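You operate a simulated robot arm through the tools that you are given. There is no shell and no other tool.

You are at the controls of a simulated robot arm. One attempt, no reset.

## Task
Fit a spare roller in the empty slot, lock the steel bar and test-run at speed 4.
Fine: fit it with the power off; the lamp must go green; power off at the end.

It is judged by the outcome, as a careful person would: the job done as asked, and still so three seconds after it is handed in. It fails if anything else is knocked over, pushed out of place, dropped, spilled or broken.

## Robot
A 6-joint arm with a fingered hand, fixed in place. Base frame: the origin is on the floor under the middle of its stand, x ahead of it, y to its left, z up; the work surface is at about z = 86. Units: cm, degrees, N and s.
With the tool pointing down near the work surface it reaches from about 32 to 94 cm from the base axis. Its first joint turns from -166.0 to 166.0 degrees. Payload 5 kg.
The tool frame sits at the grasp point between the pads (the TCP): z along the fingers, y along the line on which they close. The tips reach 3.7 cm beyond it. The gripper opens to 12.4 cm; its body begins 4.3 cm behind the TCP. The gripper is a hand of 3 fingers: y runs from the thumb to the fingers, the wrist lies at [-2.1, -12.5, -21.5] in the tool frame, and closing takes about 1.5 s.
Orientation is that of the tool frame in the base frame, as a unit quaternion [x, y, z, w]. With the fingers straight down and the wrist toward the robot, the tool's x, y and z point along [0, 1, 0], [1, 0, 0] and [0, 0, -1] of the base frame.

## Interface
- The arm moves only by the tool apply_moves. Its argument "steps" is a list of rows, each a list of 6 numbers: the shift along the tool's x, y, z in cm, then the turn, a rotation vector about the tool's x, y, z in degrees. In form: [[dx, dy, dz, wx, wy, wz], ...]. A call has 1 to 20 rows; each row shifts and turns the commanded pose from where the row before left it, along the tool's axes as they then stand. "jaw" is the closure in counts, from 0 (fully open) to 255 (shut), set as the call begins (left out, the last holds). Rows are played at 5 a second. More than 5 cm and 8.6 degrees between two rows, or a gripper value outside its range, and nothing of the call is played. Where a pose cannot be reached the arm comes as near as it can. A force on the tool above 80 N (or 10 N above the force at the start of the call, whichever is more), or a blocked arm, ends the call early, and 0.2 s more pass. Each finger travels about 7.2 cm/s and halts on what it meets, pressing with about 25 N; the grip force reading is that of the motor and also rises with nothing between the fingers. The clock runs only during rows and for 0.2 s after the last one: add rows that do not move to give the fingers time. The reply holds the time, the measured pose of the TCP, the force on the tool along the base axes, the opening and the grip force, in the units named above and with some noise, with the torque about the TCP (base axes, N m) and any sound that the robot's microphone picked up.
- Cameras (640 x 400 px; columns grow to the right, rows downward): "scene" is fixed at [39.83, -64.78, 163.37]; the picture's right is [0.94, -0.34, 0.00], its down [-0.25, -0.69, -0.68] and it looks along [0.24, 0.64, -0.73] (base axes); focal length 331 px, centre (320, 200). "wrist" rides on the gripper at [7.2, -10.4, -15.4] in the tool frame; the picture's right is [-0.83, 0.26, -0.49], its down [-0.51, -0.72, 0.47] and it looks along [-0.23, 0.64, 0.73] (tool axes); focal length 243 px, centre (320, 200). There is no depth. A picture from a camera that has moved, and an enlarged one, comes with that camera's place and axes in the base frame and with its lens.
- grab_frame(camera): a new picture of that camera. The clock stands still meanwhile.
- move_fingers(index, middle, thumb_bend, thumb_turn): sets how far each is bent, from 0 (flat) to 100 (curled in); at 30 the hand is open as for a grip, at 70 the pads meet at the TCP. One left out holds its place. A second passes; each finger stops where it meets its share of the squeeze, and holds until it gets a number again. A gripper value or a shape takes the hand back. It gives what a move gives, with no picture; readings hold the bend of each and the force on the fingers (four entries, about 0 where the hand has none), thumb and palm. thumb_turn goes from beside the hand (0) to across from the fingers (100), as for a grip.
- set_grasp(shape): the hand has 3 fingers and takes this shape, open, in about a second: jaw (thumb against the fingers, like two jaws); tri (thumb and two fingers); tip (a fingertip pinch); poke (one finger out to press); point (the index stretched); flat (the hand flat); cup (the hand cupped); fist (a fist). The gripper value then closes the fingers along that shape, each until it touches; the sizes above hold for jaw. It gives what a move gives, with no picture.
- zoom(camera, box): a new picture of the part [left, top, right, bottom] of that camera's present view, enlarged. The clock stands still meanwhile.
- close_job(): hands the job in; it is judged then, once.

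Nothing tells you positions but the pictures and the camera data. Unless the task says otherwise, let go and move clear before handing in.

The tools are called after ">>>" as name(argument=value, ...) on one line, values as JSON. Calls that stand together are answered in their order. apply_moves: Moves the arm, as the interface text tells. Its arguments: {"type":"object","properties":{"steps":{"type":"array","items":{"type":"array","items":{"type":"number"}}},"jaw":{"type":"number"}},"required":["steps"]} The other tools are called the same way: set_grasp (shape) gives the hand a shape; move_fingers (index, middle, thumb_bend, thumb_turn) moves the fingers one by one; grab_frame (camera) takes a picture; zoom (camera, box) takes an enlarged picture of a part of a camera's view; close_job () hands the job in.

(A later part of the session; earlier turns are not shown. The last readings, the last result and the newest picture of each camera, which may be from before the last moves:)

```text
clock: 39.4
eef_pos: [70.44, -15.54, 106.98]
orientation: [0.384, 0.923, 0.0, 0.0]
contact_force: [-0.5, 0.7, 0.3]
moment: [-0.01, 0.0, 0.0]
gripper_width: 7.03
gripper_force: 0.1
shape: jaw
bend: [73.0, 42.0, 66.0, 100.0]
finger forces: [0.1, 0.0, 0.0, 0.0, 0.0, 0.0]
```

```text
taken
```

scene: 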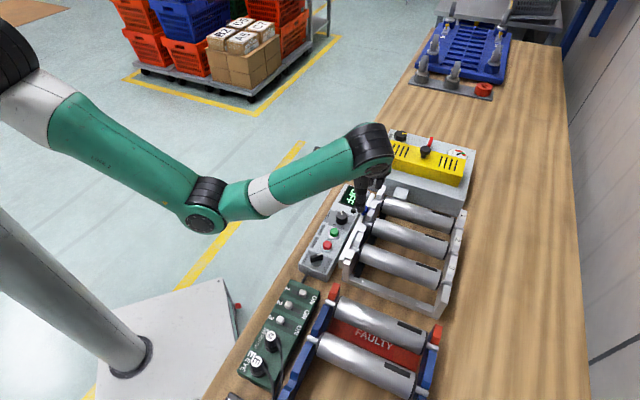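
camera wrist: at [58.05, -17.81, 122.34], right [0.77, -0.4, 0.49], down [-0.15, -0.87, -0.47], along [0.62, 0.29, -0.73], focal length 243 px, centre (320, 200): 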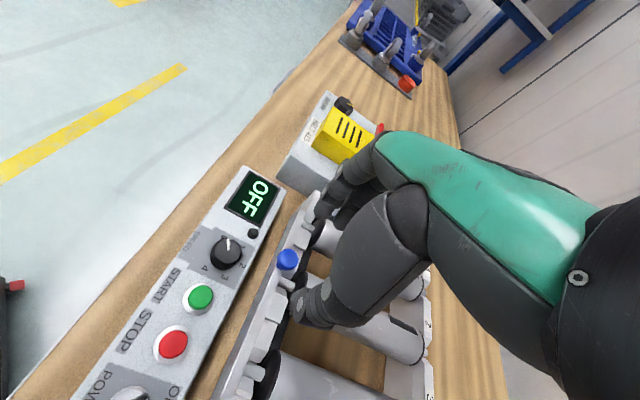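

>>> zoom(camera="wrist", box=[210, 160, 370, 340])

>>> zoom(camera="scene", box=[330, 150, 470, 310])

>>> zoom(camera="scene", box=[340, 180, 400, 290])

```text
2.22 times, centred on (290, 250) of wrist
camera zoom: at [58.05, -17.81, 122.34], right [0.77, -0.4, 0.49], down [-0.15, -0.87, -0.47], along [0.62, 0.29, -0.73], focal length 539 px, centre (387, 89)
```

zoom: 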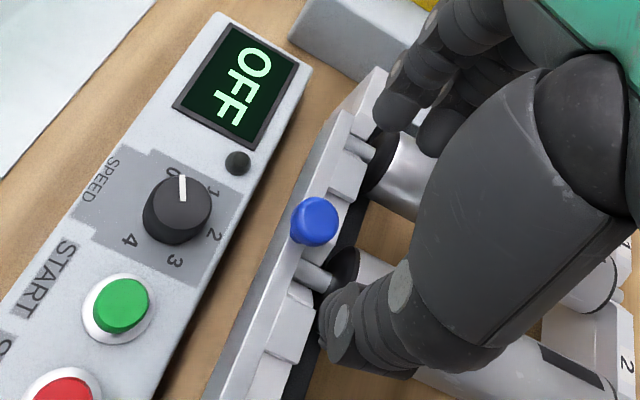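

```text
2.50 times, centred on (400, 230) of scene
camera zoom: at [39.83, -64.78, 163.37], right [0.94, -0.34, 0.0], down [-0.25, -0.69, -0.68], along [0.24, 0.64, -0.73], focal length 827 px, centre (120, 125)
```

zoom: 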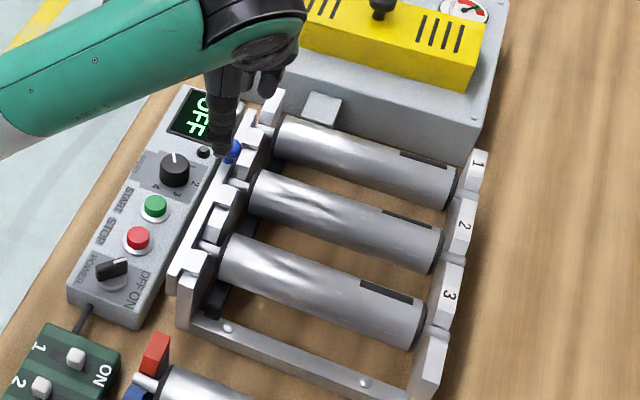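

```text
3.64 times, centred on (370, 235) of scene
camera zoom: at [39.83, -64.78, 163.37], right [0.94, -0.34, 0.0], down [-0.25, -0.69, -0.68], along [0.24, 0.64, -0.73], focal length 1202 px, centre (138, 73)
```

zoom: 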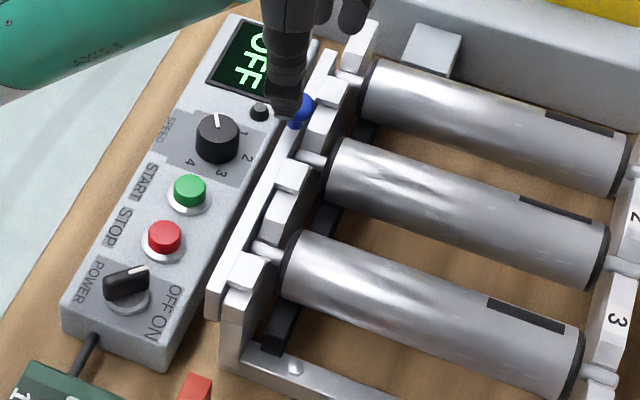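

All three rollers look seated from the scene camera. I'll align over the blue knob and lower the open hand around it.

>>> apply_moves(steps=[[0.8, 0.75, 0, 0, 0, 0], [0, 0, 1.5, 0, 0, 0], [0, 0, 1.5, 0, 0, 0], [0, 0, 1.5, 0, 0, 0], [0, 0, 1.0, 0, 0, 0], [0, 0, 0, 0, 0, 0]])

>>> zoom(camera="wrist", box=[210, 130, 370, 310])

>>> zoom(camera="scene", box=[340, 160, 420, 260])

```text
clock: 40.8
eef_pos: [70.23, -14.82, 101.64]
orientation: [0.383, 0.924, 0.0, 0.0]
contact_force: [-0.9, -0.8, -1.1]
moment: [-0.01, -0.01, -0.03]
gripper_width: 7.04
gripper_force: 0.1
shape: jaw
bend: [73.0, 42.0, 66.0, 100.0]
finger forces: [0.0, 0.0, 0.1, 0.0, 0.0, 0.0]
```

```text
2.22 times, centred on (290, 220) of wrist
camera zoom: at [57.64, -17.02, 116.97], right [0.77, -0.4, 0.49], down [-0.15, -0.87, -0.47], along [0.62, 0.29, -0.73], focal length 539 px, centre (387, 156)
```

zoom: 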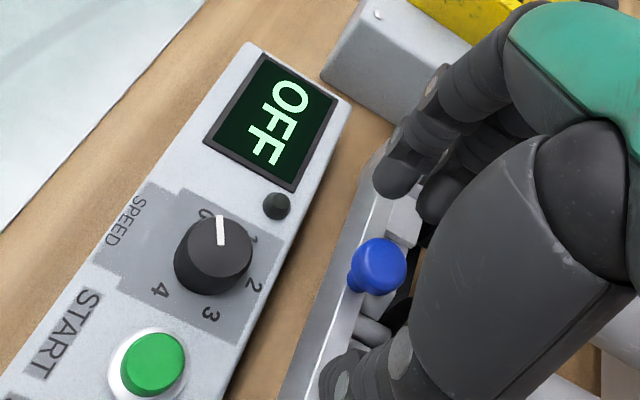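

```text
4.00 times, centred on (380, 210) of scene
camera zoom: at [39.83, -64.78, 163.37], right [0.94, -0.34, 0.0], down [-0.25, -0.69, -0.68], along [0.24, 0.64, -0.73], focal length 1322 px, centre (80, 160)
```

zoom: 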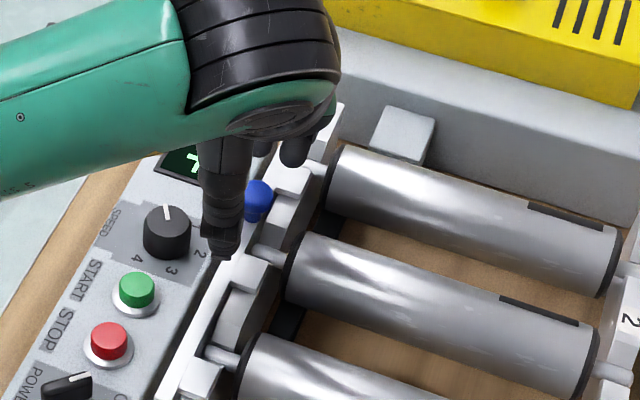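

>>> apply_moves(steps=[[0, 0.2, 0.4, 0, 0, 0], [0, 0, 0.3, 0, 0, 0], [0, 0, 0, 0, 0, 0]])

>>> apply_moves(steps=[[0, 0, 0, 0, 0, 0], [0, 0, 0, 0, 0, 0], [0, 0, 0, 0, 0, 0], [0, 0, 0, 0, 0, 0], [0, 0, 0, 0, 0, 0], [0, 0, 0, 0, 0, 0]], jaw=210)

>>> zoom(camera="wrist", box=[210, 130, 370, 310])

>>> zoom(camera="scene", box=[340, 160, 420, 260])

```text
clock: 41.6
eef_pos: [70.27, -14.64, 100.92]
orientation: [0.383, 0.924, 0.0, -0.001]
contact_force: [0.7, -0.1, 0.0]
moment: [-0.01, -0.01, -0.01]
gripper_width: 7.03
gripper_force: 0.1
shape: jaw
bend: [73.0, 42.0, 66.0, 100.0]
finger forces: [0.0, 0.0, 0.1, 0.0, 0.1, 0.1]
```

```text
clock: 43.0
eef_pos: [70.27, -14.75, 100.88]
orientation: [0.382, 0.924, 0.0, 0.0]
contact_force: [1.7, 1.7, 0.2]
moment: [0.08, -0.04, 0.01]
gripper_width: 2.24
gripper_force: 0.0
shape: jaw
bend: [73.0, 59.0, 74.0, 100.0]
finger forces: [2.0, 1.0, 0.0, 0.0, 0.1, 0.0]
```

```text
2.22 times, centred on (290, 220) of wrist
camera zoom: at [57.75, -16.94, 116.24], right [0.77, -0.4, 0.49], down [-0.15, -0.87, -0.47], along [0.62, 0.29, -0.73], focal length 539 px, centre (387, 156)
```

zoom: 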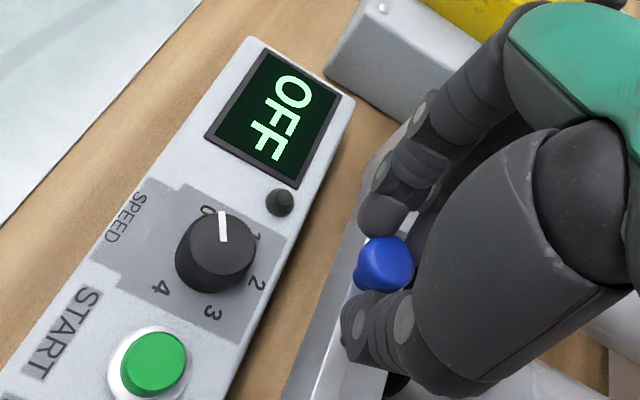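

```text
4.00 times, centred on (380, 210) of scene
camera zoom: at [39.83, -64.78, 163.37], right [0.94, -0.34, 0.0], down [-0.25, -0.69, -0.68], along [0.24, 0.64, -0.73], focal length 1322 px, centre (80, 160)
```

zoom: 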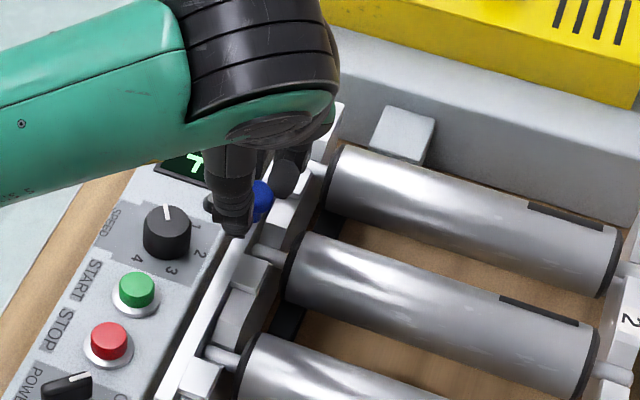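

>>> apply_moves(steps=[[0, 0, 0, 0, 0, 0], [0, 0, 0, 0, 0, 0], [0, 0, 0, 0, 0, 0], [0, 0, 0, 0, 0, 0]], jaw=250)

>>> apply_moves(steps=[[0, 0.3, 0, 0, 0, 0], [0, 0.3, 0, 0, 0, 0], [0, 0.3, 0, 0, 0, 0], [0, 0, 0, 0, 0, 0]])

>>> zoom(camera="scene", box=[330, 160, 430, 290])

>>> zoom(camera="wrist", box=[210, 130, 370, 310])

```text
clock: 44.0
eef_pos: [70.42, -14.62, 101.08]
orientation: [0.383, 0.924, 0.0, 0.001]
contact_force: [11.3, 12.3, 13.7]
moment: [0.49, -0.52, 0.08]
gripper_width: 0.41
gripper_force: 0.0
shape: jaw
bend: [62.0, 65.0, 71.0, 100.0]
finger forces: [9.3, 8.3, 0.0, 0.1, 0.8, 0.0]
```

```text
clock: 45.0
eef_pos: [70.85, -14.18, 100.88]
orientation: [0.383, 0.924, 0.0, 0.0]
contact_force: [-8.7, 2.0, 13.4]
moment: [0.07, 0.27, 0.03]
gripper_width: 0.37
gripper_force: 0.0
shape: jaw
bend: [66.0, 68.0, 69.0, 100.0]
finger forces: [6.6, 1.6, 0.0, 0.0, 10.6, 0.0]
```

```text
3.08 times, centred on (380, 225) of scene
camera zoom: at [39.83, -64.78, 163.37], right [0.94, -0.34, 0.0], down [-0.25, -0.69, -0.68], along [0.24, 0.64, -0.73], focal length 1017 px, centre (135, 123)
```

zoom: 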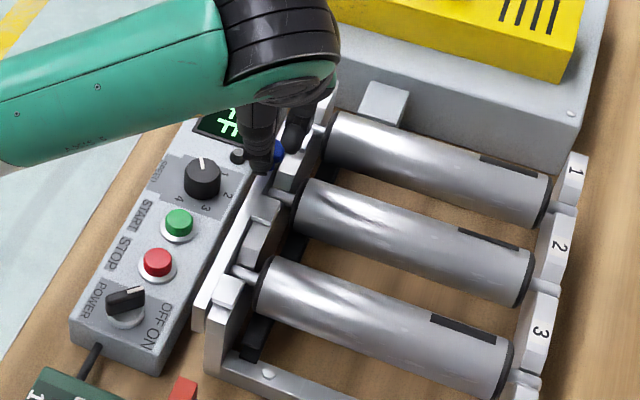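

```text
2.22 times, centred on (290, 220) of wrist
camera zoom: at [58.4, -16.39, 116.22], right [0.77, -0.4, 0.49], down [-0.15, -0.87, -0.47], along [0.62, 0.29, -0.73], focal length 539 px, centre (387, 156)
```

zoom: 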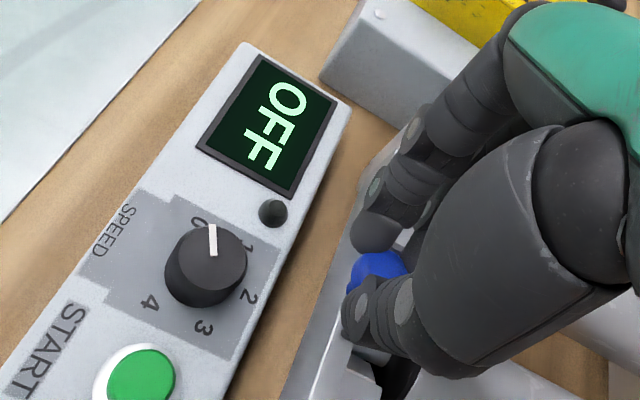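

The fingertips seem to be pressing down on something, with about 13 N upward. I'll relax the grip, raise slightly and re-grip the knob ball.

>>> apply_moves(steps=[[0, 0, 0, 0, 0, 0], [0, 0, -0.3, 0, 0, 0], [0, 0, -0.3, 0, 0, 0], [0, 0, 0, 0, 0, 0]], jaw=190)

>>> zoom(camera="scene", box=[340, 160, 420, 260])

>>> zoom(camera="wrist", box=[260, 190, 360, 290])

```text
clock: 46.0
eef_pos: [71.01, -14.2, 101.69]
orientation: [0.383, 0.924, 0.001, 0.0]
contact_force: [-0.2, 0.5, -0.6]
moment: [-0.02, 0.02, 0.01]
gripper_width: 3.16
gripper_force: 0.2
shape: jaw
bend: [73.0, 56.0, 74.0, 100.0]
finger forces: [0.0, 0.0, 0.1, 0.1, 0.0, 0.0]
```

```text
4.00 times, centred on (380, 210) of scene
camera zoom: at [39.83, -64.78, 163.37], right [0.94, -0.34, 0.0], down [-0.25, -0.69, -0.68], along [0.24, 0.64, -0.73], focal length 1322 px, centre (80, 160)
```

zoom: 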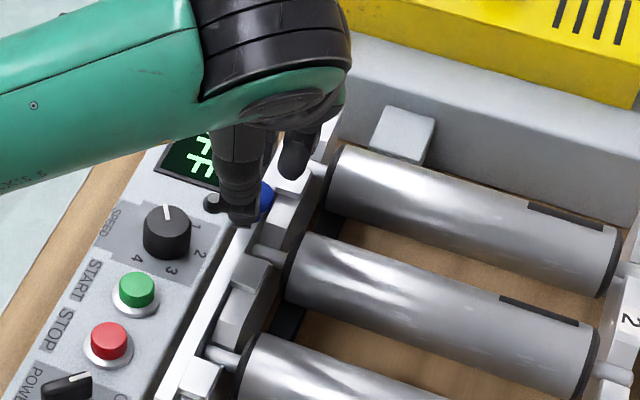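

```text
4.00 times, centred on (310, 240) of wrist
camera zoom: at [58.49, -16.47, 116.91], right [0.77, -0.4, 0.49], down [-0.15, -0.87, -0.47], along [0.62, 0.29, -0.73], focal length 970 px, centre (360, 40)
```

zoom: 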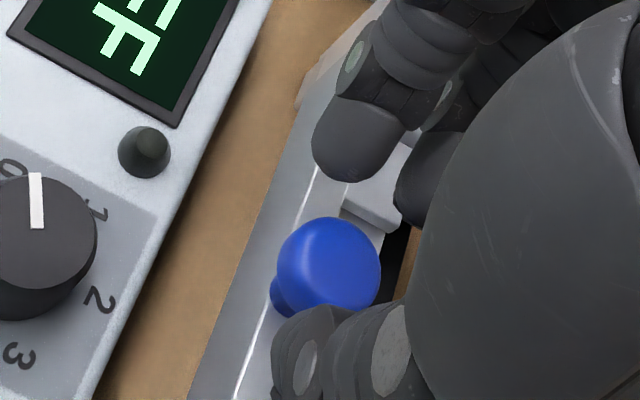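

The knob ball sits between the thumb and fingers now. I'll push it with the thumb in the +u direction in small steps.

>>> apply_moves(steps=[[0, 0, 0.3, 0, 0, 0], [0, 0.4, 0, 0, 0, 0], [0, 0.4, 0, 0, 0, 0], [0, 0.4, 0, 0, 0, 0], [0, 0, 0, 0, 0, 0]], jaw=200)

>>> zoom(camera="wrist", box=[220, 190, 380, 310])

>>> zoom(camera="scene", box=[340, 160, 420, 280])

```text
clock: 47.2
eef_pos: [71.9, -13.24, 101.33]
orientation: [0.383, 0.924, 0.0, 0.0]
contact_force: [-3.8, -3.0, 1.9]
moment: [-0.12, 0.11, -0.06]
gripper_width: 2.79
gripper_force: 0.0
shape: jaw
bend: [73.0, 58.0, 72.0, 100.0]
finger forces: [0.1, 0.0, 0.0, 0.0, 4.8, 0.0]
```

```text
3.33 times, centred on (300, 250) of wrist
camera zoom: at [59.33, -15.54, 116.65], right [0.77, -0.4, 0.49], down [-0.15, -0.87, -0.47], along [0.62, 0.29, -0.73], focal length 809 px, centre (387, 33)
```

zoom: 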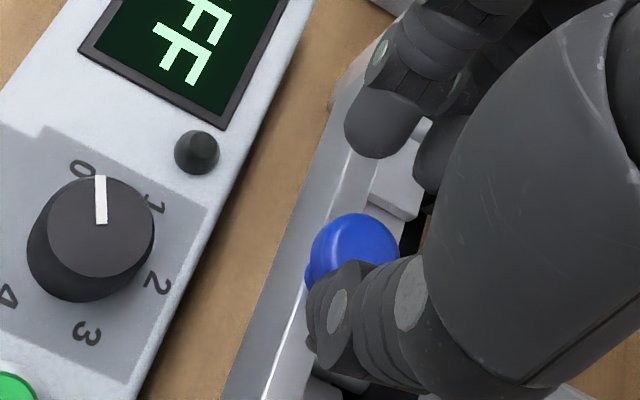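

```text
3.33 times, centred on (380, 220) of scene
camera zoom: at [39.83, -64.78, 163.37], right [0.94, -0.34, 0.0], down [-0.25, -0.69, -0.68], along [0.24, 0.64, -0.73], focal length 1102 px, centre (120, 133)
```

zoom: 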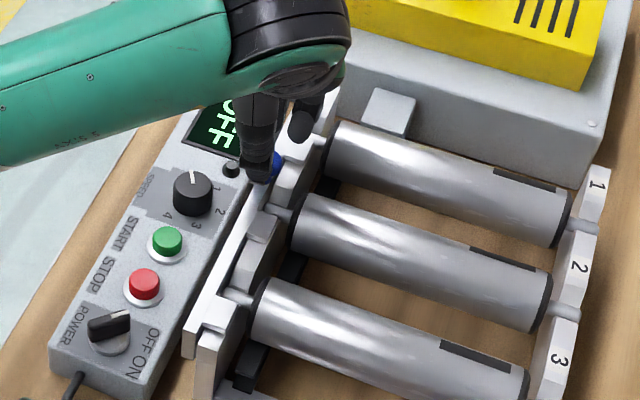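

>>> apply_moves(steps=[[0, 0.4, 0, 0, 0, 0], [0, 0.4, 0, 0, 0, 0], [0, 0.4, 0, 0, 0, 0], [0, 0, 0, 0, 0, 0]])

>>> zoom(camera="wrist", box=[220, 190, 380, 310])

>>> zoom(camera="scene", box=[340, 160, 420, 280])

```text
clock: 48.2
eef_pos: [72.83, -12.51, 101.29]
orientation: [0.383, 0.924, 0.0, 0.0]
contact_force: [-1.2, -0.5, 0.9]
moment: [-0.06, 0.06, -0.04]
gripper_width: 2.74
gripper_force: 0.0
shape: jaw
bend: [73.0, 58.0, 73.0, 100.0]
finger forces: [0.1, 0.0, 0.0, 0.0, 1.8, 0.1]
```

```text
3.33 times, centred on (300, 250) of wrist
camera zoom: at [60.23, -14.71, 116.58], right [0.77, -0.4, 0.49], down [-0.15, -0.87, -0.47], along [0.62, 0.29, -0.73], focal length 809 px, centre (387, 33)
```

zoom: 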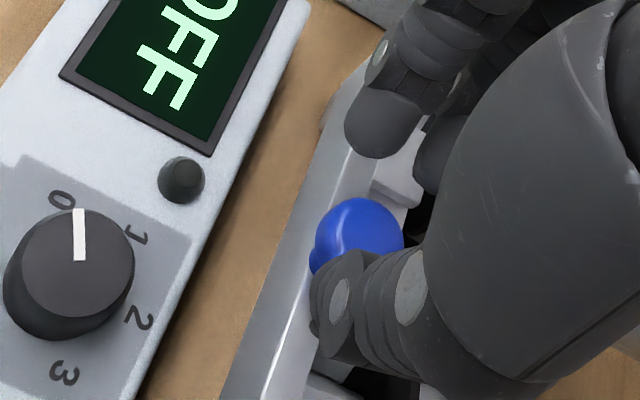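

```text
3.33 times, centred on (380, 220) of scene
camera zoom: at [39.83, -64.78, 163.37], right [0.94, -0.34, 0.0], down [-0.25, -0.69, -0.68], along [0.24, 0.64, -0.73], focal length 1102 px, centre (120, 133)
```

zoom: 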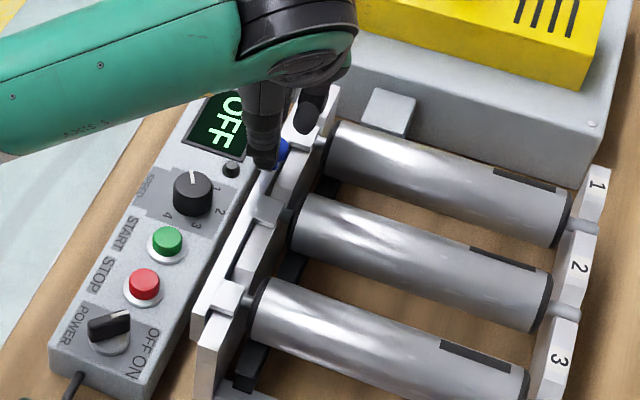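

The bar is sliding and its tabs are moving toward the shafts. I'll keep going.

>>> apply_moves(steps=[[0, 0.4, 0, 0, 0, 0], [0, 0.4, 0, 0, 0, 0], [0, 0.4, 0, 0, 0, 0], [0, 0, 0, 0, 0, 0]])

>>> zoom(camera="wrist", box=[220, 190, 380, 310])

>>> zoom(camera="scene", box=[340, 160, 420, 280])

```text
clock: 49.2
eef_pos: [73.67, -11.58, 101.29]
orientation: [0.383, 0.924, 0.0, 0.0]
contact_force: [0.3, -0.8, -0.2]
moment: [0.03, -0.02, -0.02]
gripper_width: 2.7
gripper_force: 0.1
shape: jaw
bend: [73.0, 58.0, 74.0, 100.0]
finger forces: [0.0, 0.0, 0.1, 0.0, 0.1, 0.0]
```

```text
3.33 times, centred on (300, 250) of wrist
camera zoom: at [61.1, -13.83, 116.58], right [0.77, -0.4, 0.49], down [-0.15, -0.87, -0.47], along [0.62, 0.29, -0.73], focal length 809 px, centre (387, 33)
```

zoom: 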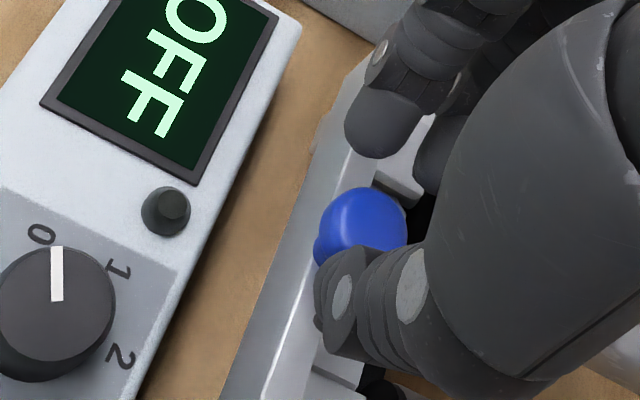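

```text
3.33 times, centred on (380, 220) of scene
camera zoom: at [39.83, -64.78, 163.37], right [0.94, -0.34, 0.0], down [-0.25, -0.69, -0.68], along [0.24, 0.64, -0.73], focal length 1102 px, centre (120, 133)
```

zoom: 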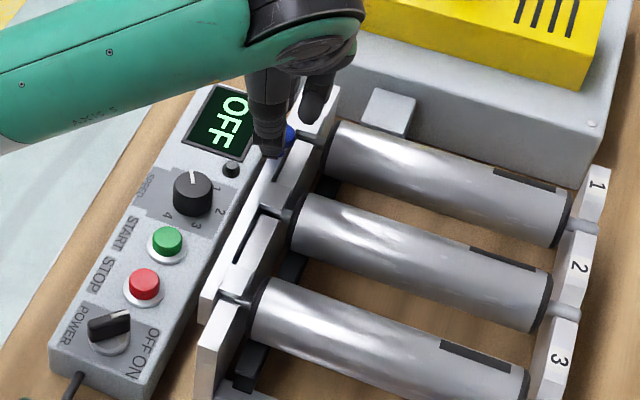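

>>> apply_moves(steps=[[0, 0.3, 0, 0, 0, 0], [0, 0.3, 0, 0, 0, 0], [0, 0, 0, 0, 0, 0]])

>>> zoom(camera="scene", box=[340, 180, 400, 280])

>>> zoom(camera="wrist", box=[220, 190, 380, 310])

```text
clock: 50.0
eef_pos: [74.06, -11.28, 101.46]
orientation: [0.383, 0.924, 0.0, 0.0]
contact_force: [-3.4, -1.7, 1.5]
moment: [-0.12, 0.1, -0.03]
gripper_width: 2.77
gripper_force: 0.0
shape: jaw
bend: [73.0, 58.0, 73.0, 100.0]
finger forces: [0.1, 0.0, 0.0, 0.0, 3.7, 0.1]
```

```text
4.00 times, centred on (370, 230) of scene
camera zoom: at [39.83, -64.78, 163.37], right [0.94, -0.34, 0.0], down [-0.25, -0.69, -0.68], along [0.24, 0.64, -0.73], focal length 1322 px, centre (120, 80)
```

zoom: 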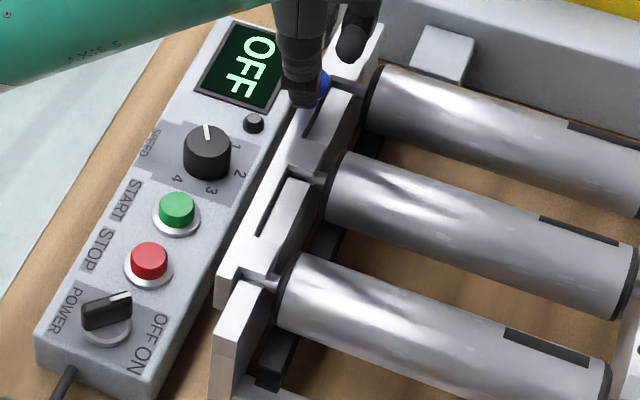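

```text
3.33 times, centred on (300, 250) of wrist
camera zoom: at [61.51, -13.42, 116.62], right [0.77, -0.4, 0.49], down [-0.15, -0.87, -0.47], along [0.62, 0.29, -0.73], focal length 809 px, centre (387, 33)
```

zoom: 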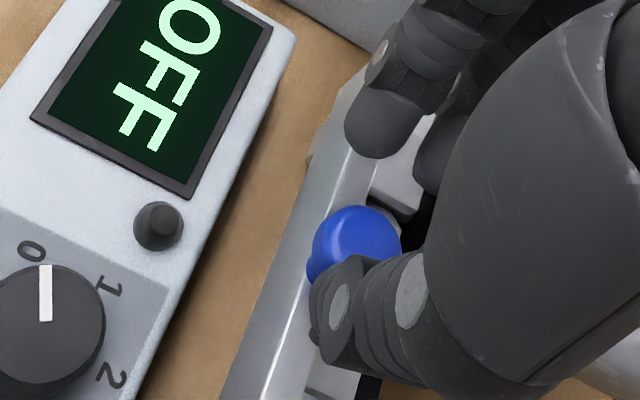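

>>> apply_moves(steps=[[0, 0.3, 0, 0, 0, 0], [0, 0.3, 0, 0, 0, 0], [0, 0, 0, 0, 0, 0]])

>>> zoom(camera="scene", box=[340, 180, 400, 280])

```text
clock: 50.8
eef_pos: [74.53, -10.73, 101.43]
orientation: [0.382, 0.924, 0.0, 0.0]
contact_force: [-6.2, -5.0, 6.6]
moment: [-0.28, 0.31, -0.05]
gripper_width: 2.9
gripper_force: 0.1
shape: jaw
bend: [73.0, 58.0, 71.0, 100.0]
finger forces: [0.0, 0.1, 0.0, 0.0, 10.8, 0.0]
```

```text
4.00 times, centred on (370, 230) of scene
camera zoom: at [39.83, -64.78, 163.37], right [0.94, -0.34, 0.0], down [-0.25, -0.69, -0.68], along [0.24, 0.64, -0.73], focal length 1322 px, centre (120, 80)
```

zoom: 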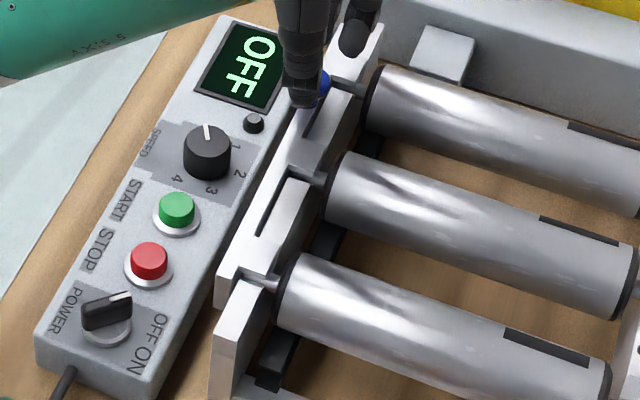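

The force is rising and the bar no longer moves, so it has reached its stop with the tabs over the shafts. I'll back off, open and rise, then inspect.

>>> apply_moves(steps=[[0, -0.4, 0, 0, 0, 0], [0, -0.4, 0, 0, 0, 0], [0, 0, -0.5, 0, 0, 0], [0, 0, -1.5, 0, 0, 0], [0, 0, -2.5, 0, 0, 0], [0, 0, -2.0, 0, 0, 0], [0, -3, 0, 0, 0, 0], [0, -3, 0, 0, 0, 0], [0, 0, 0, 0, 0, 0]], jaw=130)

>>> grab_frame(camera="wrist")

>>> zoom(camera="scene", box=[340, 180, 400, 280])

>>> zoom(camera="wrist", box=[190, 130, 350, 330])

```text
clock: 52.8
eef_pos: [69.54, -15.59, 107.68]
orientation: [0.383, 0.924, 0.0, 0.0]
contact_force: [0.1, 0.3, 0.9]
moment: [-0.01, -0.03, -0.01]
gripper_width: 6.05
gripper_force: 0.1
shape: jaw
bend: [74.0, 45.0, 70.0, 100.0]
finger forces: [0.1, 0.0, 0.0, 0.1, 0.0, 0.1]
```

```text
taken
camera wrist: at [56.96, -17.82, 122.96], right [0.77, -0.4, 0.49], down [-0.15, -0.87, -0.47], along [0.62, 0.29, -0.73], focal length 243 px, centre (320, 200)
```

wrist: 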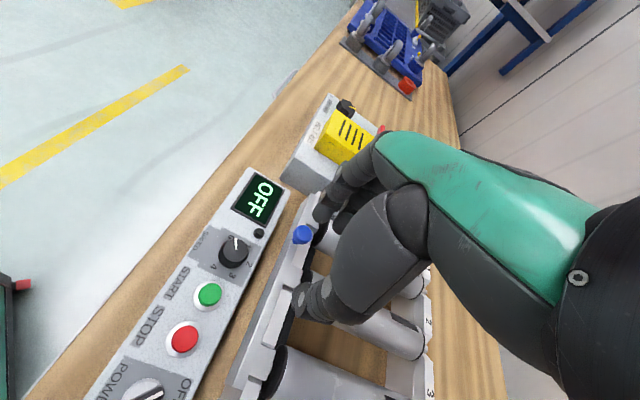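

```text
4.00 times, centred on (370, 230) of scene
camera zoom: at [39.83, -64.78, 163.37], right [0.94, -0.34, 0.0], down [-0.25, -0.69, -0.68], along [0.24, 0.64, -0.73], focal length 1322 px, centre (120, 80)
```

zoom: 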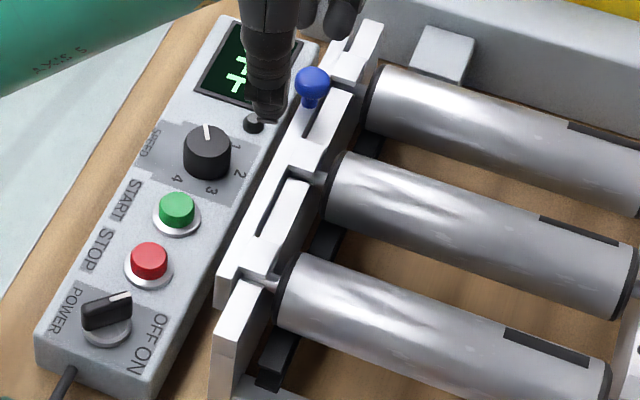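

```text
2.00 times, centred on (270, 230) of wrist
camera zoom: at [56.96, -17.82, 122.96], right [0.77, -0.4, 0.49], down [-0.15, -0.87, -0.47], along [0.62, 0.29, -0.73], focal length 485 px, centre (420, 140)
```

zoom: 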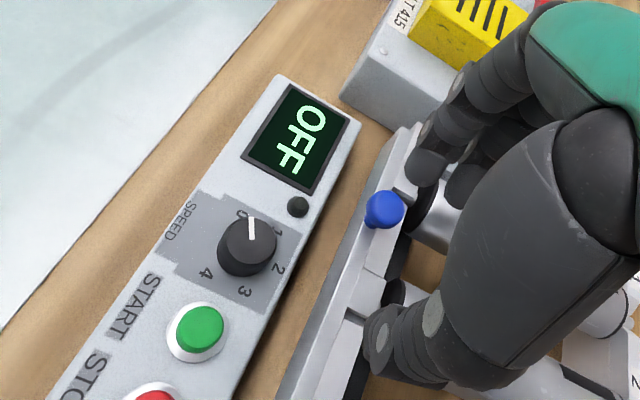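

The bar is locked, with its tabs now filling the gaps above all three shafts. Next is the control panel, so I'll move back to look closely at the POWER and SPEED knobs and their labels.

>>> apply_moves(steps=[[1.05, -3.9, 0, 0, 0, 0], [1.05, -3.9, 0, 0, 0, 0], [1.05, -3.9, 0, 0, 0, 0], [1.05, -3.9, 0, 0, 0, 0], [0, 0, 0, 0, 0, 7.5], [0, 0, 0, 0, 0, 7.5], [0, 0, 0, 0, 0, 7.5], [0, 0, 0, 0, 0, 7.5], [0, 0, 0, 0, 0, 7.5], [0, 0, 0, 0, 0, 7.5], [0, 0, 0, 0, 0, 0]])

>>> grab_frame(camera="wrist")

>>> zoom(camera="scene", box=[340, 170, 420, 290])

```text
clock: 55.2
eef_pos: [58.38, -23.5, 104.59]
orientation: [0.707, 0.707, 0.001, 0.001]
contact_force: [0.4, 0.0, -0.3]
moment: [0.02, 0.01, 0.02]
gripper_width: 6.05
gripper_force: 0.0
shape: jaw
bend: [74.0, 45.0, 70.0, 100.0]
finger forces: [0.0, 0.0, 0.1, 0.0, 0.1, 0.0]
out of reach, approached as far as the arm can: row 3, 4
```

```text
taken
camera wrist: at [47.91, -16.28, 119.92], right [0.26, -0.83, 0.49], down [-0.72, -0.51, -0.47], along [0.64, -0.23, -0.73], focal length 243 px, centre (320, 200)
```

wrist: 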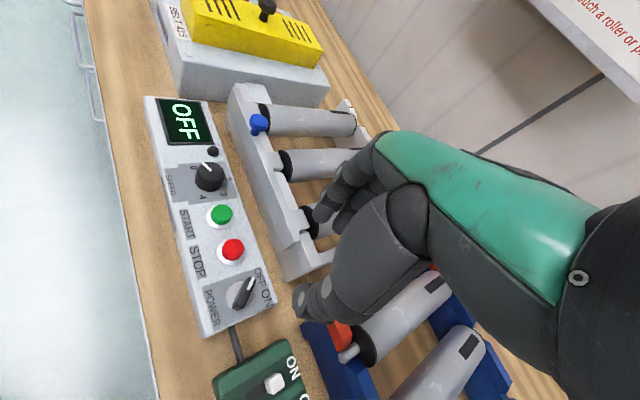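

```text
3.33 times, centred on (380, 230) of scene
camera zoom: at [39.83, -64.78, 163.37], right [0.94, -0.34, 0.0], down [-0.25, -0.69, -0.68], along [0.24, 0.64, -0.73], focal length 1102 px, centre (120, 100)
```

zoom: 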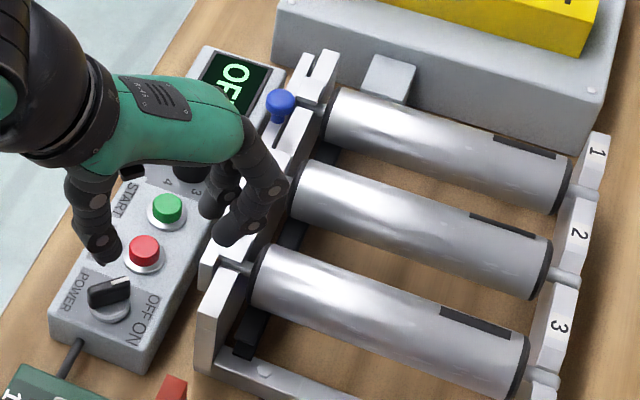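

>>> zoom(camera="wrist", box=[185, 240, 285, 340])

>>> zoom(camera="wrist", box=[150, 130, 250, 230])

>>> zoom(camera="wrist", box=[220, 70, 380, 290])

>>> zoom(camera="scene", box=[290, 170, 390, 280])

```text
4.00 times, centred on (235, 290) of wrist
camera zoom: at [47.91, -16.28, 119.92], right [0.26, -0.83, 0.49], down [-0.72, -0.51, -0.47], along [0.64, -0.23, -0.73], focal length 970 px, centre (660, -160)
```

zoom: 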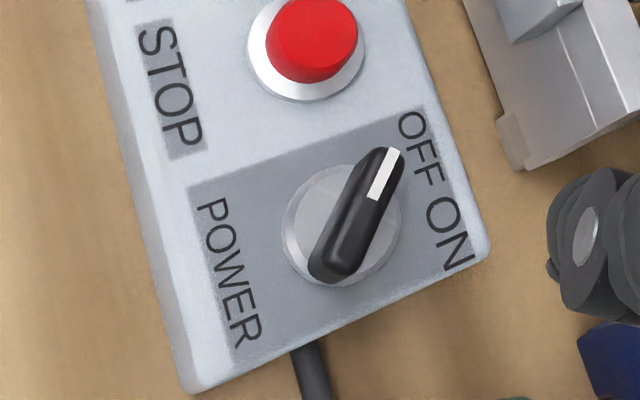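

```text
4.00 times, centred on (200, 180) of wrist
camera zoom: at [47.91, -16.28, 119.92], right [0.26, -0.83, 0.49], down [-0.72, -0.51, -0.47], along [0.64, -0.23, -0.73], focal length 970 px, centre (800, 280)
```

zoom: 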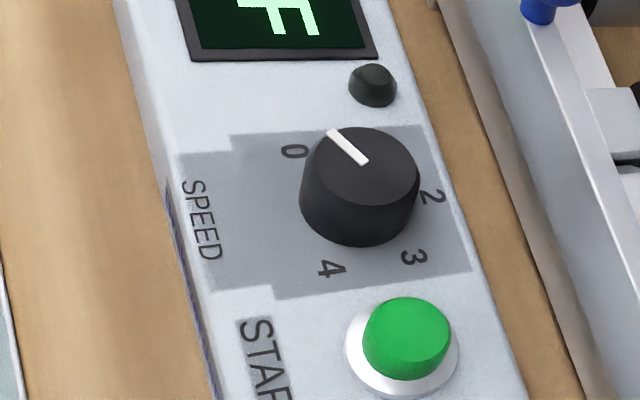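

```text
1.82 times, centred on (300, 180) of wrist
camera zoom: at [47.91, -16.28, 119.92], right [0.26, -0.83, 0.49], down [-0.72, -0.51, -0.47], along [0.64, -0.23, -0.73], focal length 441 px, centre (356, 236)
```

zoom: 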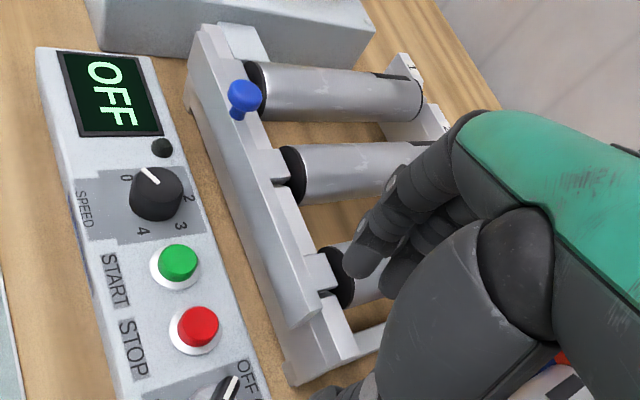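

```text
3.64 times, centred on (340, 225) of scene
camera zoom: at [39.83, -64.78, 163.37], right [0.94, -0.34, 0.0], down [-0.25, -0.69, -0.68], along [0.24, 0.64, -0.73], focal length 1202 px, centre (247, 109)
```

zoom: 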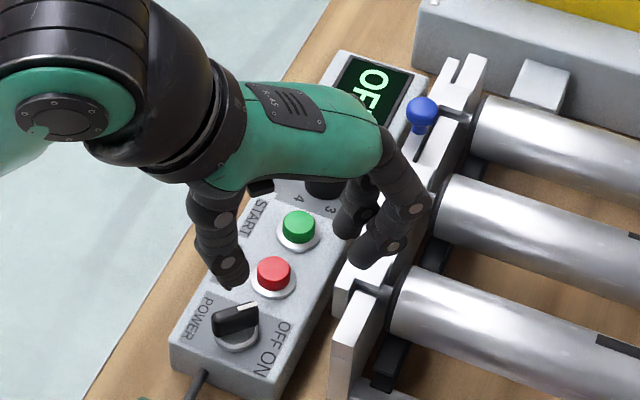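

The labels on the panel show POWER at OFF (lever at about −6°) with ON about 80° clockwise, and SPEED positions 0 to 4 in 60° steps clockwise, now at 0. I'll turn the hand to about 84° so the fingers straddle the POWER lever, then position above it.

>>> apply_moves(steps=[[0, 0, 0, 0, 0, -7.6], [0, 0, 0, 0, 0, -7.6], [0, 0, 0, 0, 0, -7.6], [0, 0, 0, 0, 0, -7.6], [0, 0, 0, 0, 0, -7.6], [0, 0, 0, 0, 0, -7.6], [0, 0, 0, 0, 0, -7.6], [0, 0, 0, 0, 0, -7.6], [0, 0, 0, 0, 0, -7.6], [0, 0, 0, 0, 0, -7.6], [0, 0, 0, 0, 0, -7.6], [0, 0, 0, 0, 0, 0]], jaw=178)

>>> grab_frame(camera="wrist")

>>> grab_frame(camera="scene")

```text
clock: 57.5
eef_pos: [65.42, -23.53, 99.39]
orientation: [0.093, 0.996, 0.002, 0.009]
contact_force: [-2.9, 2.5, 33.6]
moment: [0.94, 0.35, 0.01]
gripper_width: 3.8
gripper_force: 0.0
shape: jaw
bend: [75.0, 54.0, 73.0, 100.0]
finger forces: [33.4, 0.0, 0.1, 0.1, 0.0, 0.0]
out of reach, approached as far as the arm can: row 6, 7, 8, 9, 10, 11
stopped in row 11: the force on the tool passed its limit at 87 N (the readings are from after the stop); the commanded pose is now the measured one
```

```text
taken
camera wrist: at [56.15, -32.5, 114.46], right [0.86, 0.1, 0.51], down [0.37, -0.8, -0.47], along [0.36, 0.59, -0.72], focal length 243 px, centre (320, 200)
```

wrist: 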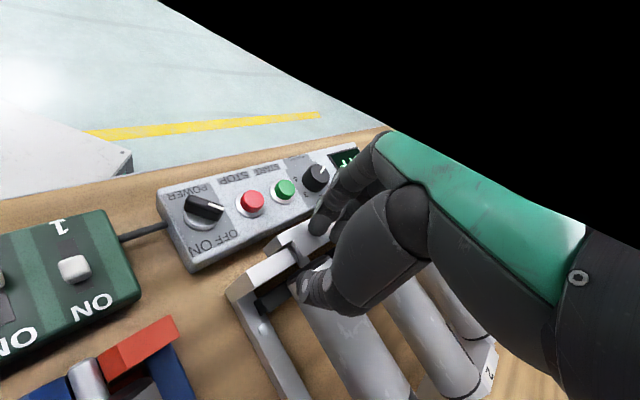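

```text
taken
```

scene: 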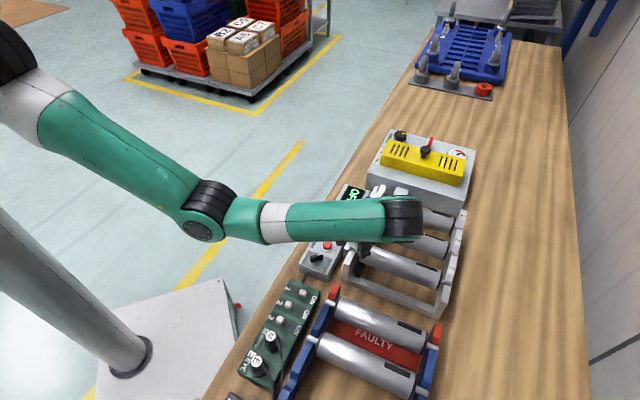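

The pose drifted because the arm can't reach that yaw here, and the index finger pressed onto the rail. I'll rise straight up off it at once while turning back toward the reachable yaw.

>>> apply_moves(steps=[[0, 0, -0.7, 0, 0, 3], [0, 0, -0.7, 0, 0, 3]])

>>> zoom(camera="wrist", box=[200, 170, 400, 370])

>>> zoom(camera="scene", box=[330, 170, 470, 310])

```text
clock: 58.1
eef_pos: [65.43, -23.67, 100.18]
orientation: [0.145, 0.989, 0.002, 0.003]
contact_force: [0.3, 0.7, 0.1]
moment: [0.03, -0.03, -0.03]
gripper_width: 3.75
gripper_force: 0.0
shape: jaw
bend: [74.0, 54.0, 73.0, 100.0]
finger forces: [0.0, 0.0, 0.1, 0.1, 0.0, 0.1]
```

```text
2.00 times, centred on (300, 270) of wrist
camera zoom: at [55.32, -31.54, 115.36], right [0.87, 0.01, 0.5], down [0.28, -0.84, -0.47], along [0.41, 0.55, -0.73], focal length 485 px, centre (360, 60)
```

zoom: 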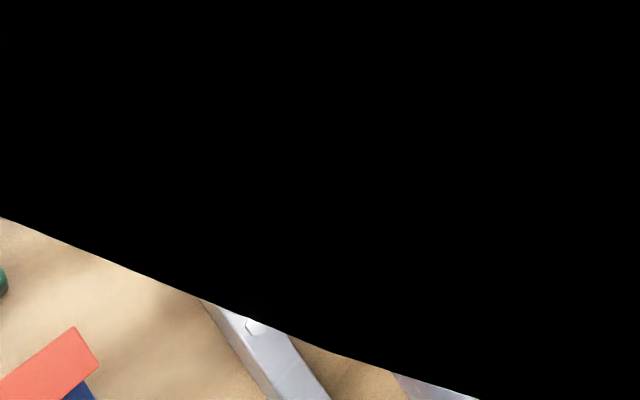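

```text
2.86 times, centred on (400, 240) of scene
camera zoom: at [39.83, -64.78, 163.37], right [0.94, -0.34, 0.0], down [-0.25, -0.69, -0.68], along [0.24, 0.64, -0.73], focal length 945 px, centre (91, 86)
```

zoom: 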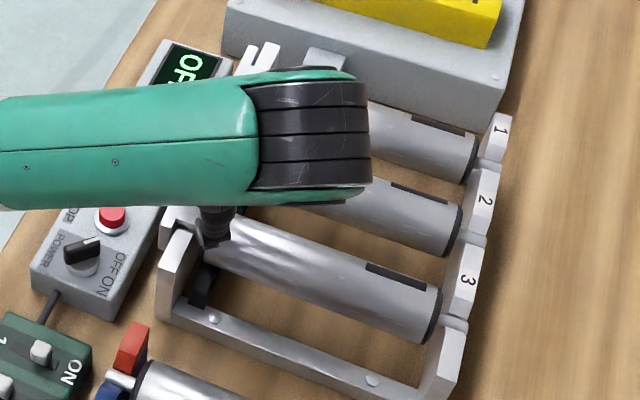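

>>> apply_moves(steps=[[0, 0, -0.8, 0, 0, 7], [0, 0, -0.8, 0, 0, 7], [0, 0, -0.8, 0, 0, 7], [0, 0, -0.8, 0, 0, 7], [0, 0, 0, 0, 0, 0]])

>>> grab_frame(camera="wrist")

>>> zoom(camera="scene", box=[330, 170, 470, 310])

```text
clock: 59.3
eef_pos: [65.58, -23.57, 103.52]
orientation: [0.381, 0.925, 0.003, 0.004]
contact_force: [-0.8, 0.4, 1.3]
moment: [-0.03, 0.0, -0.03]
gripper_width: 3.76
gripper_force: 0.1
shape: jaw
bend: [74.0, 54.0, 73.0, 100.0]
finger forces: [0.1, 0.1, 0.0, 0.0, 0.0, 0.0]
```

```text
taken
camera wrist: at [52.77, -25.97, 118.7], right [0.77, -0.4, 0.5], down [-0.14, -0.87, -0.48], along [0.62, 0.29, -0.72], focal length 243 px, centre (320, 200)
```

wrist: 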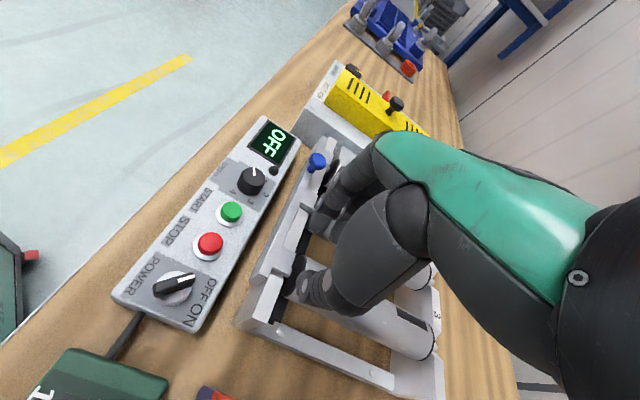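

```text
2.86 times, centred on (400, 240) of scene
camera zoom: at [39.83, -64.78, 163.37], right [0.94, -0.34, 0.0], down [-0.25, -0.69, -0.68], along [0.24, 0.64, -0.73], focal length 945 px, centre (91, 86)
```

zoom: 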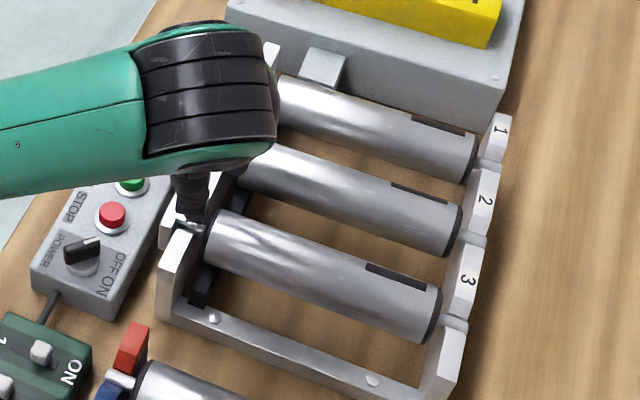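

>>> zoom(camera="wrist", box=[220, 110, 380, 350])

>>> zoom(camera="wrist", box=[110, 230, 240, 340])

```text
1.67 times, centred on (300, 230) of wrist
camera zoom: at [52.77, -25.97, 118.7], right [0.77, -0.4, 0.5], down [-0.14, -0.87, -0.48], along [0.62, 0.29, -0.72], focal length 404 px, centre (353, 150)
```

zoom: 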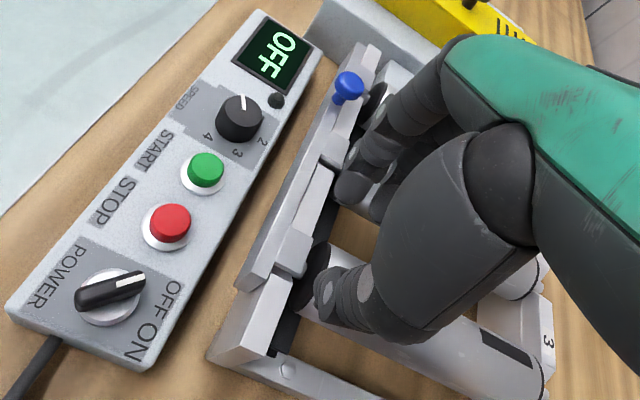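

```text
3.64 times, centred on (175, 285) of wrist
camera zoom: at [52.77, -25.97, 118.7], right [0.77, -0.4, 0.5], down [-0.14, -0.87, -0.48], along [0.62, 0.29, -0.72], focal length 882 px, centre (847, -109)
```

zoom: 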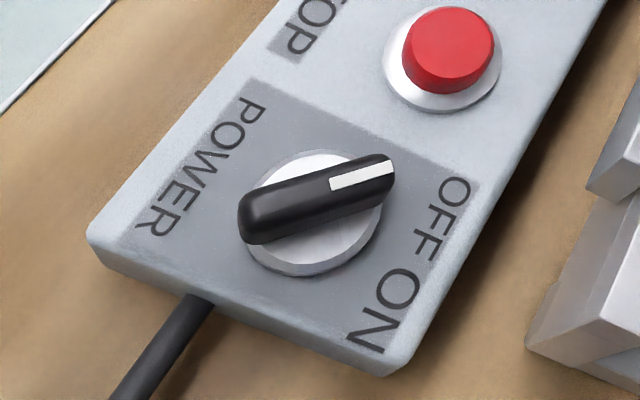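

Everything is still in place, with the bar locked and the rollers seated. I'll cross to above the POWER lever at a comfortable smaller yaw, checking reach step by step.

>>> apply_moves(steps=[[0, 0, 0, 0, 0, 8], [0, 0, 0, 0, 0, 8], [0, 0, 0, 0, 0, 8], [0, 0, 0, 0, 0, 0]])

```text
clock: 60.3
eef_pos: [65.47, -23.53, 103.51]
orientation: [0.564, 0.825, 0.004, 0.004]
contact_force: [-0.5, -0.6, 0.7]
moment: [-0.02, 0.0, -0.03]
gripper_width: 3.74
gripper_force: 0.0
shape: jaw
bend: [74.0, 54.0, 73.0, 100.0]
finger forces: [0.1, 0.0, 0.0, 0.0, 0.0, 0.0]
```

>>> apply_moves(steps=[[2.13, -2.77, 0, 0, 0, 0], [2.13, -2.77, 0, 0, 0, 0], [2.13, -2.77, 0, 0, 0, 0], [0, 0, 0, 0, 0, 0]])

>>> grab_frame(camera="wrist")

>>> zoom(camera="scene", box=[280, 170, 420, 290])

```text
clock: 61.3
eef_pos: [55.12, -20.8, 103.69]
orientation: [0.564, 0.826, 0.004, 0.003]
contact_force: [0.3, -0.4, 0.6]
moment: [-0.01, -0.02, -0.02]
gripper_width: 3.77
gripper_force: 0.0
shape: jaw
bend: [74.0, 54.0, 73.0, 100.0]
finger forces: [0.1, 0.1, 0.0, 0.0, 0.1, 0.0]
```

```text
taken
camera wrist: at [42.64, -17.78, 118.85], right [0.54, -0.68, 0.5], down [-0.48, -0.73, -0.48], along [0.69, 0.02, -0.72], focal length 243 px, centre (320, 200)
```

wrist: 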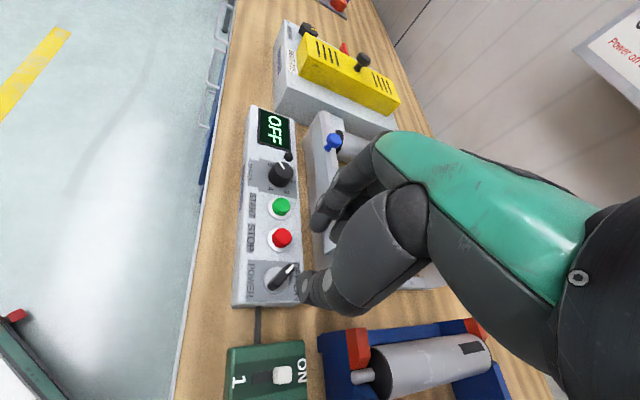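

```text
3.33 times, centred on (350, 230) of scene
camera zoom: at [39.83, -64.78, 163.37], right [0.94, -0.34, 0.0], down [-0.25, -0.69, -0.68], along [0.24, 0.64, -0.73], focal length 1102 px, centre (220, 100)
```

zoom: 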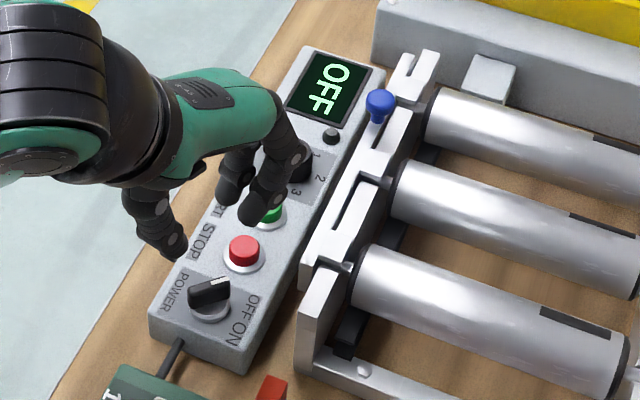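

>>> apply_moves(steps=[[0, 0, 1.5, 0, 0, 0], [0, 0, 1.5, 0, 0, 0], [0, 0, 1.5, 0, 0, 0], [0, 0, 0, 0, 0, 0]])

>>> apply_moves(steps=[[0, 0, 0, 0, 0, -8], [0, 0, 0, 0, 0, -8], [0, 0, 0, 0, 0, -8], [0, 0, 0, 0, 0, 0]])

>>> grab_frame(camera="wrist")

>>> zoom(camera="scene", box=[280, 170, 420, 290])

```text
clock: 62.3
eef_pos: [55.37, -20.87, 98.93]
orientation: [0.564, 0.826, 0.003, 0.004]
contact_force: [-0.6, 0.5, -0.4]
moment: [0.01, 0.0, -0.02]
gripper_width: 3.78
gripper_force: 0.0
shape: jaw
bend: [74.0, 54.0, 73.0, 100.0]
finger forces: [0.1, 0.0, 0.0, 0.1, 0.1, 0.0]
```

```text
clock: 63.3
eef_pos: [55.52, -20.55, 98.93]
orientation: [0.379, 0.925, 0.003, 0.004]
contact_force: [0.9, 0.7, -0.1]
moment: [0.0, -0.01, 0.01]
gripper_width: 3.77
gripper_force: 0.0
shape: jaw
bend: [74.0, 54.0, 73.0, 100.0]
finger forces: [0.0, 0.0, 0.1, 0.0, 0.0, 0.1]
```

```text
taken
camera wrist: at [42.72, -23.05, 114.09], right [0.77, -0.4, 0.5], down [-0.14, -0.87, -0.48], along [0.62, 0.3, -0.72], focal length 243 px, centre (320, 200)
```

wrist: 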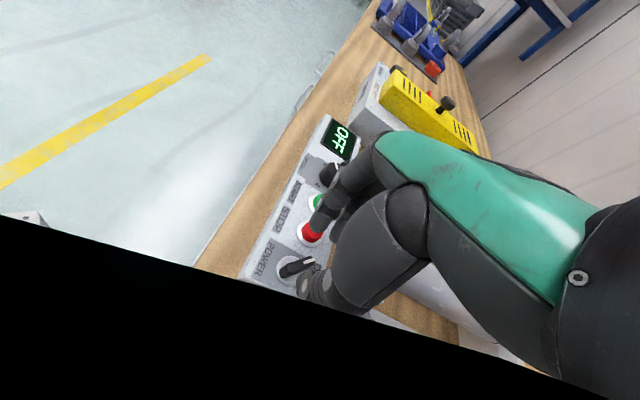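

```text
3.33 times, centred on (350, 230) of scene
camera zoom: at [39.83, -64.78, 163.37], right [0.94, -0.34, 0.0], down [-0.25, -0.69, -0.68], along [0.24, 0.64, -0.73], focal length 1102 px, centre (220, 100)
```

zoom: 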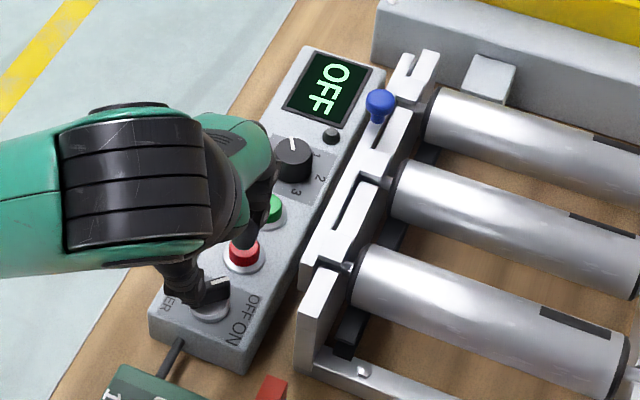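

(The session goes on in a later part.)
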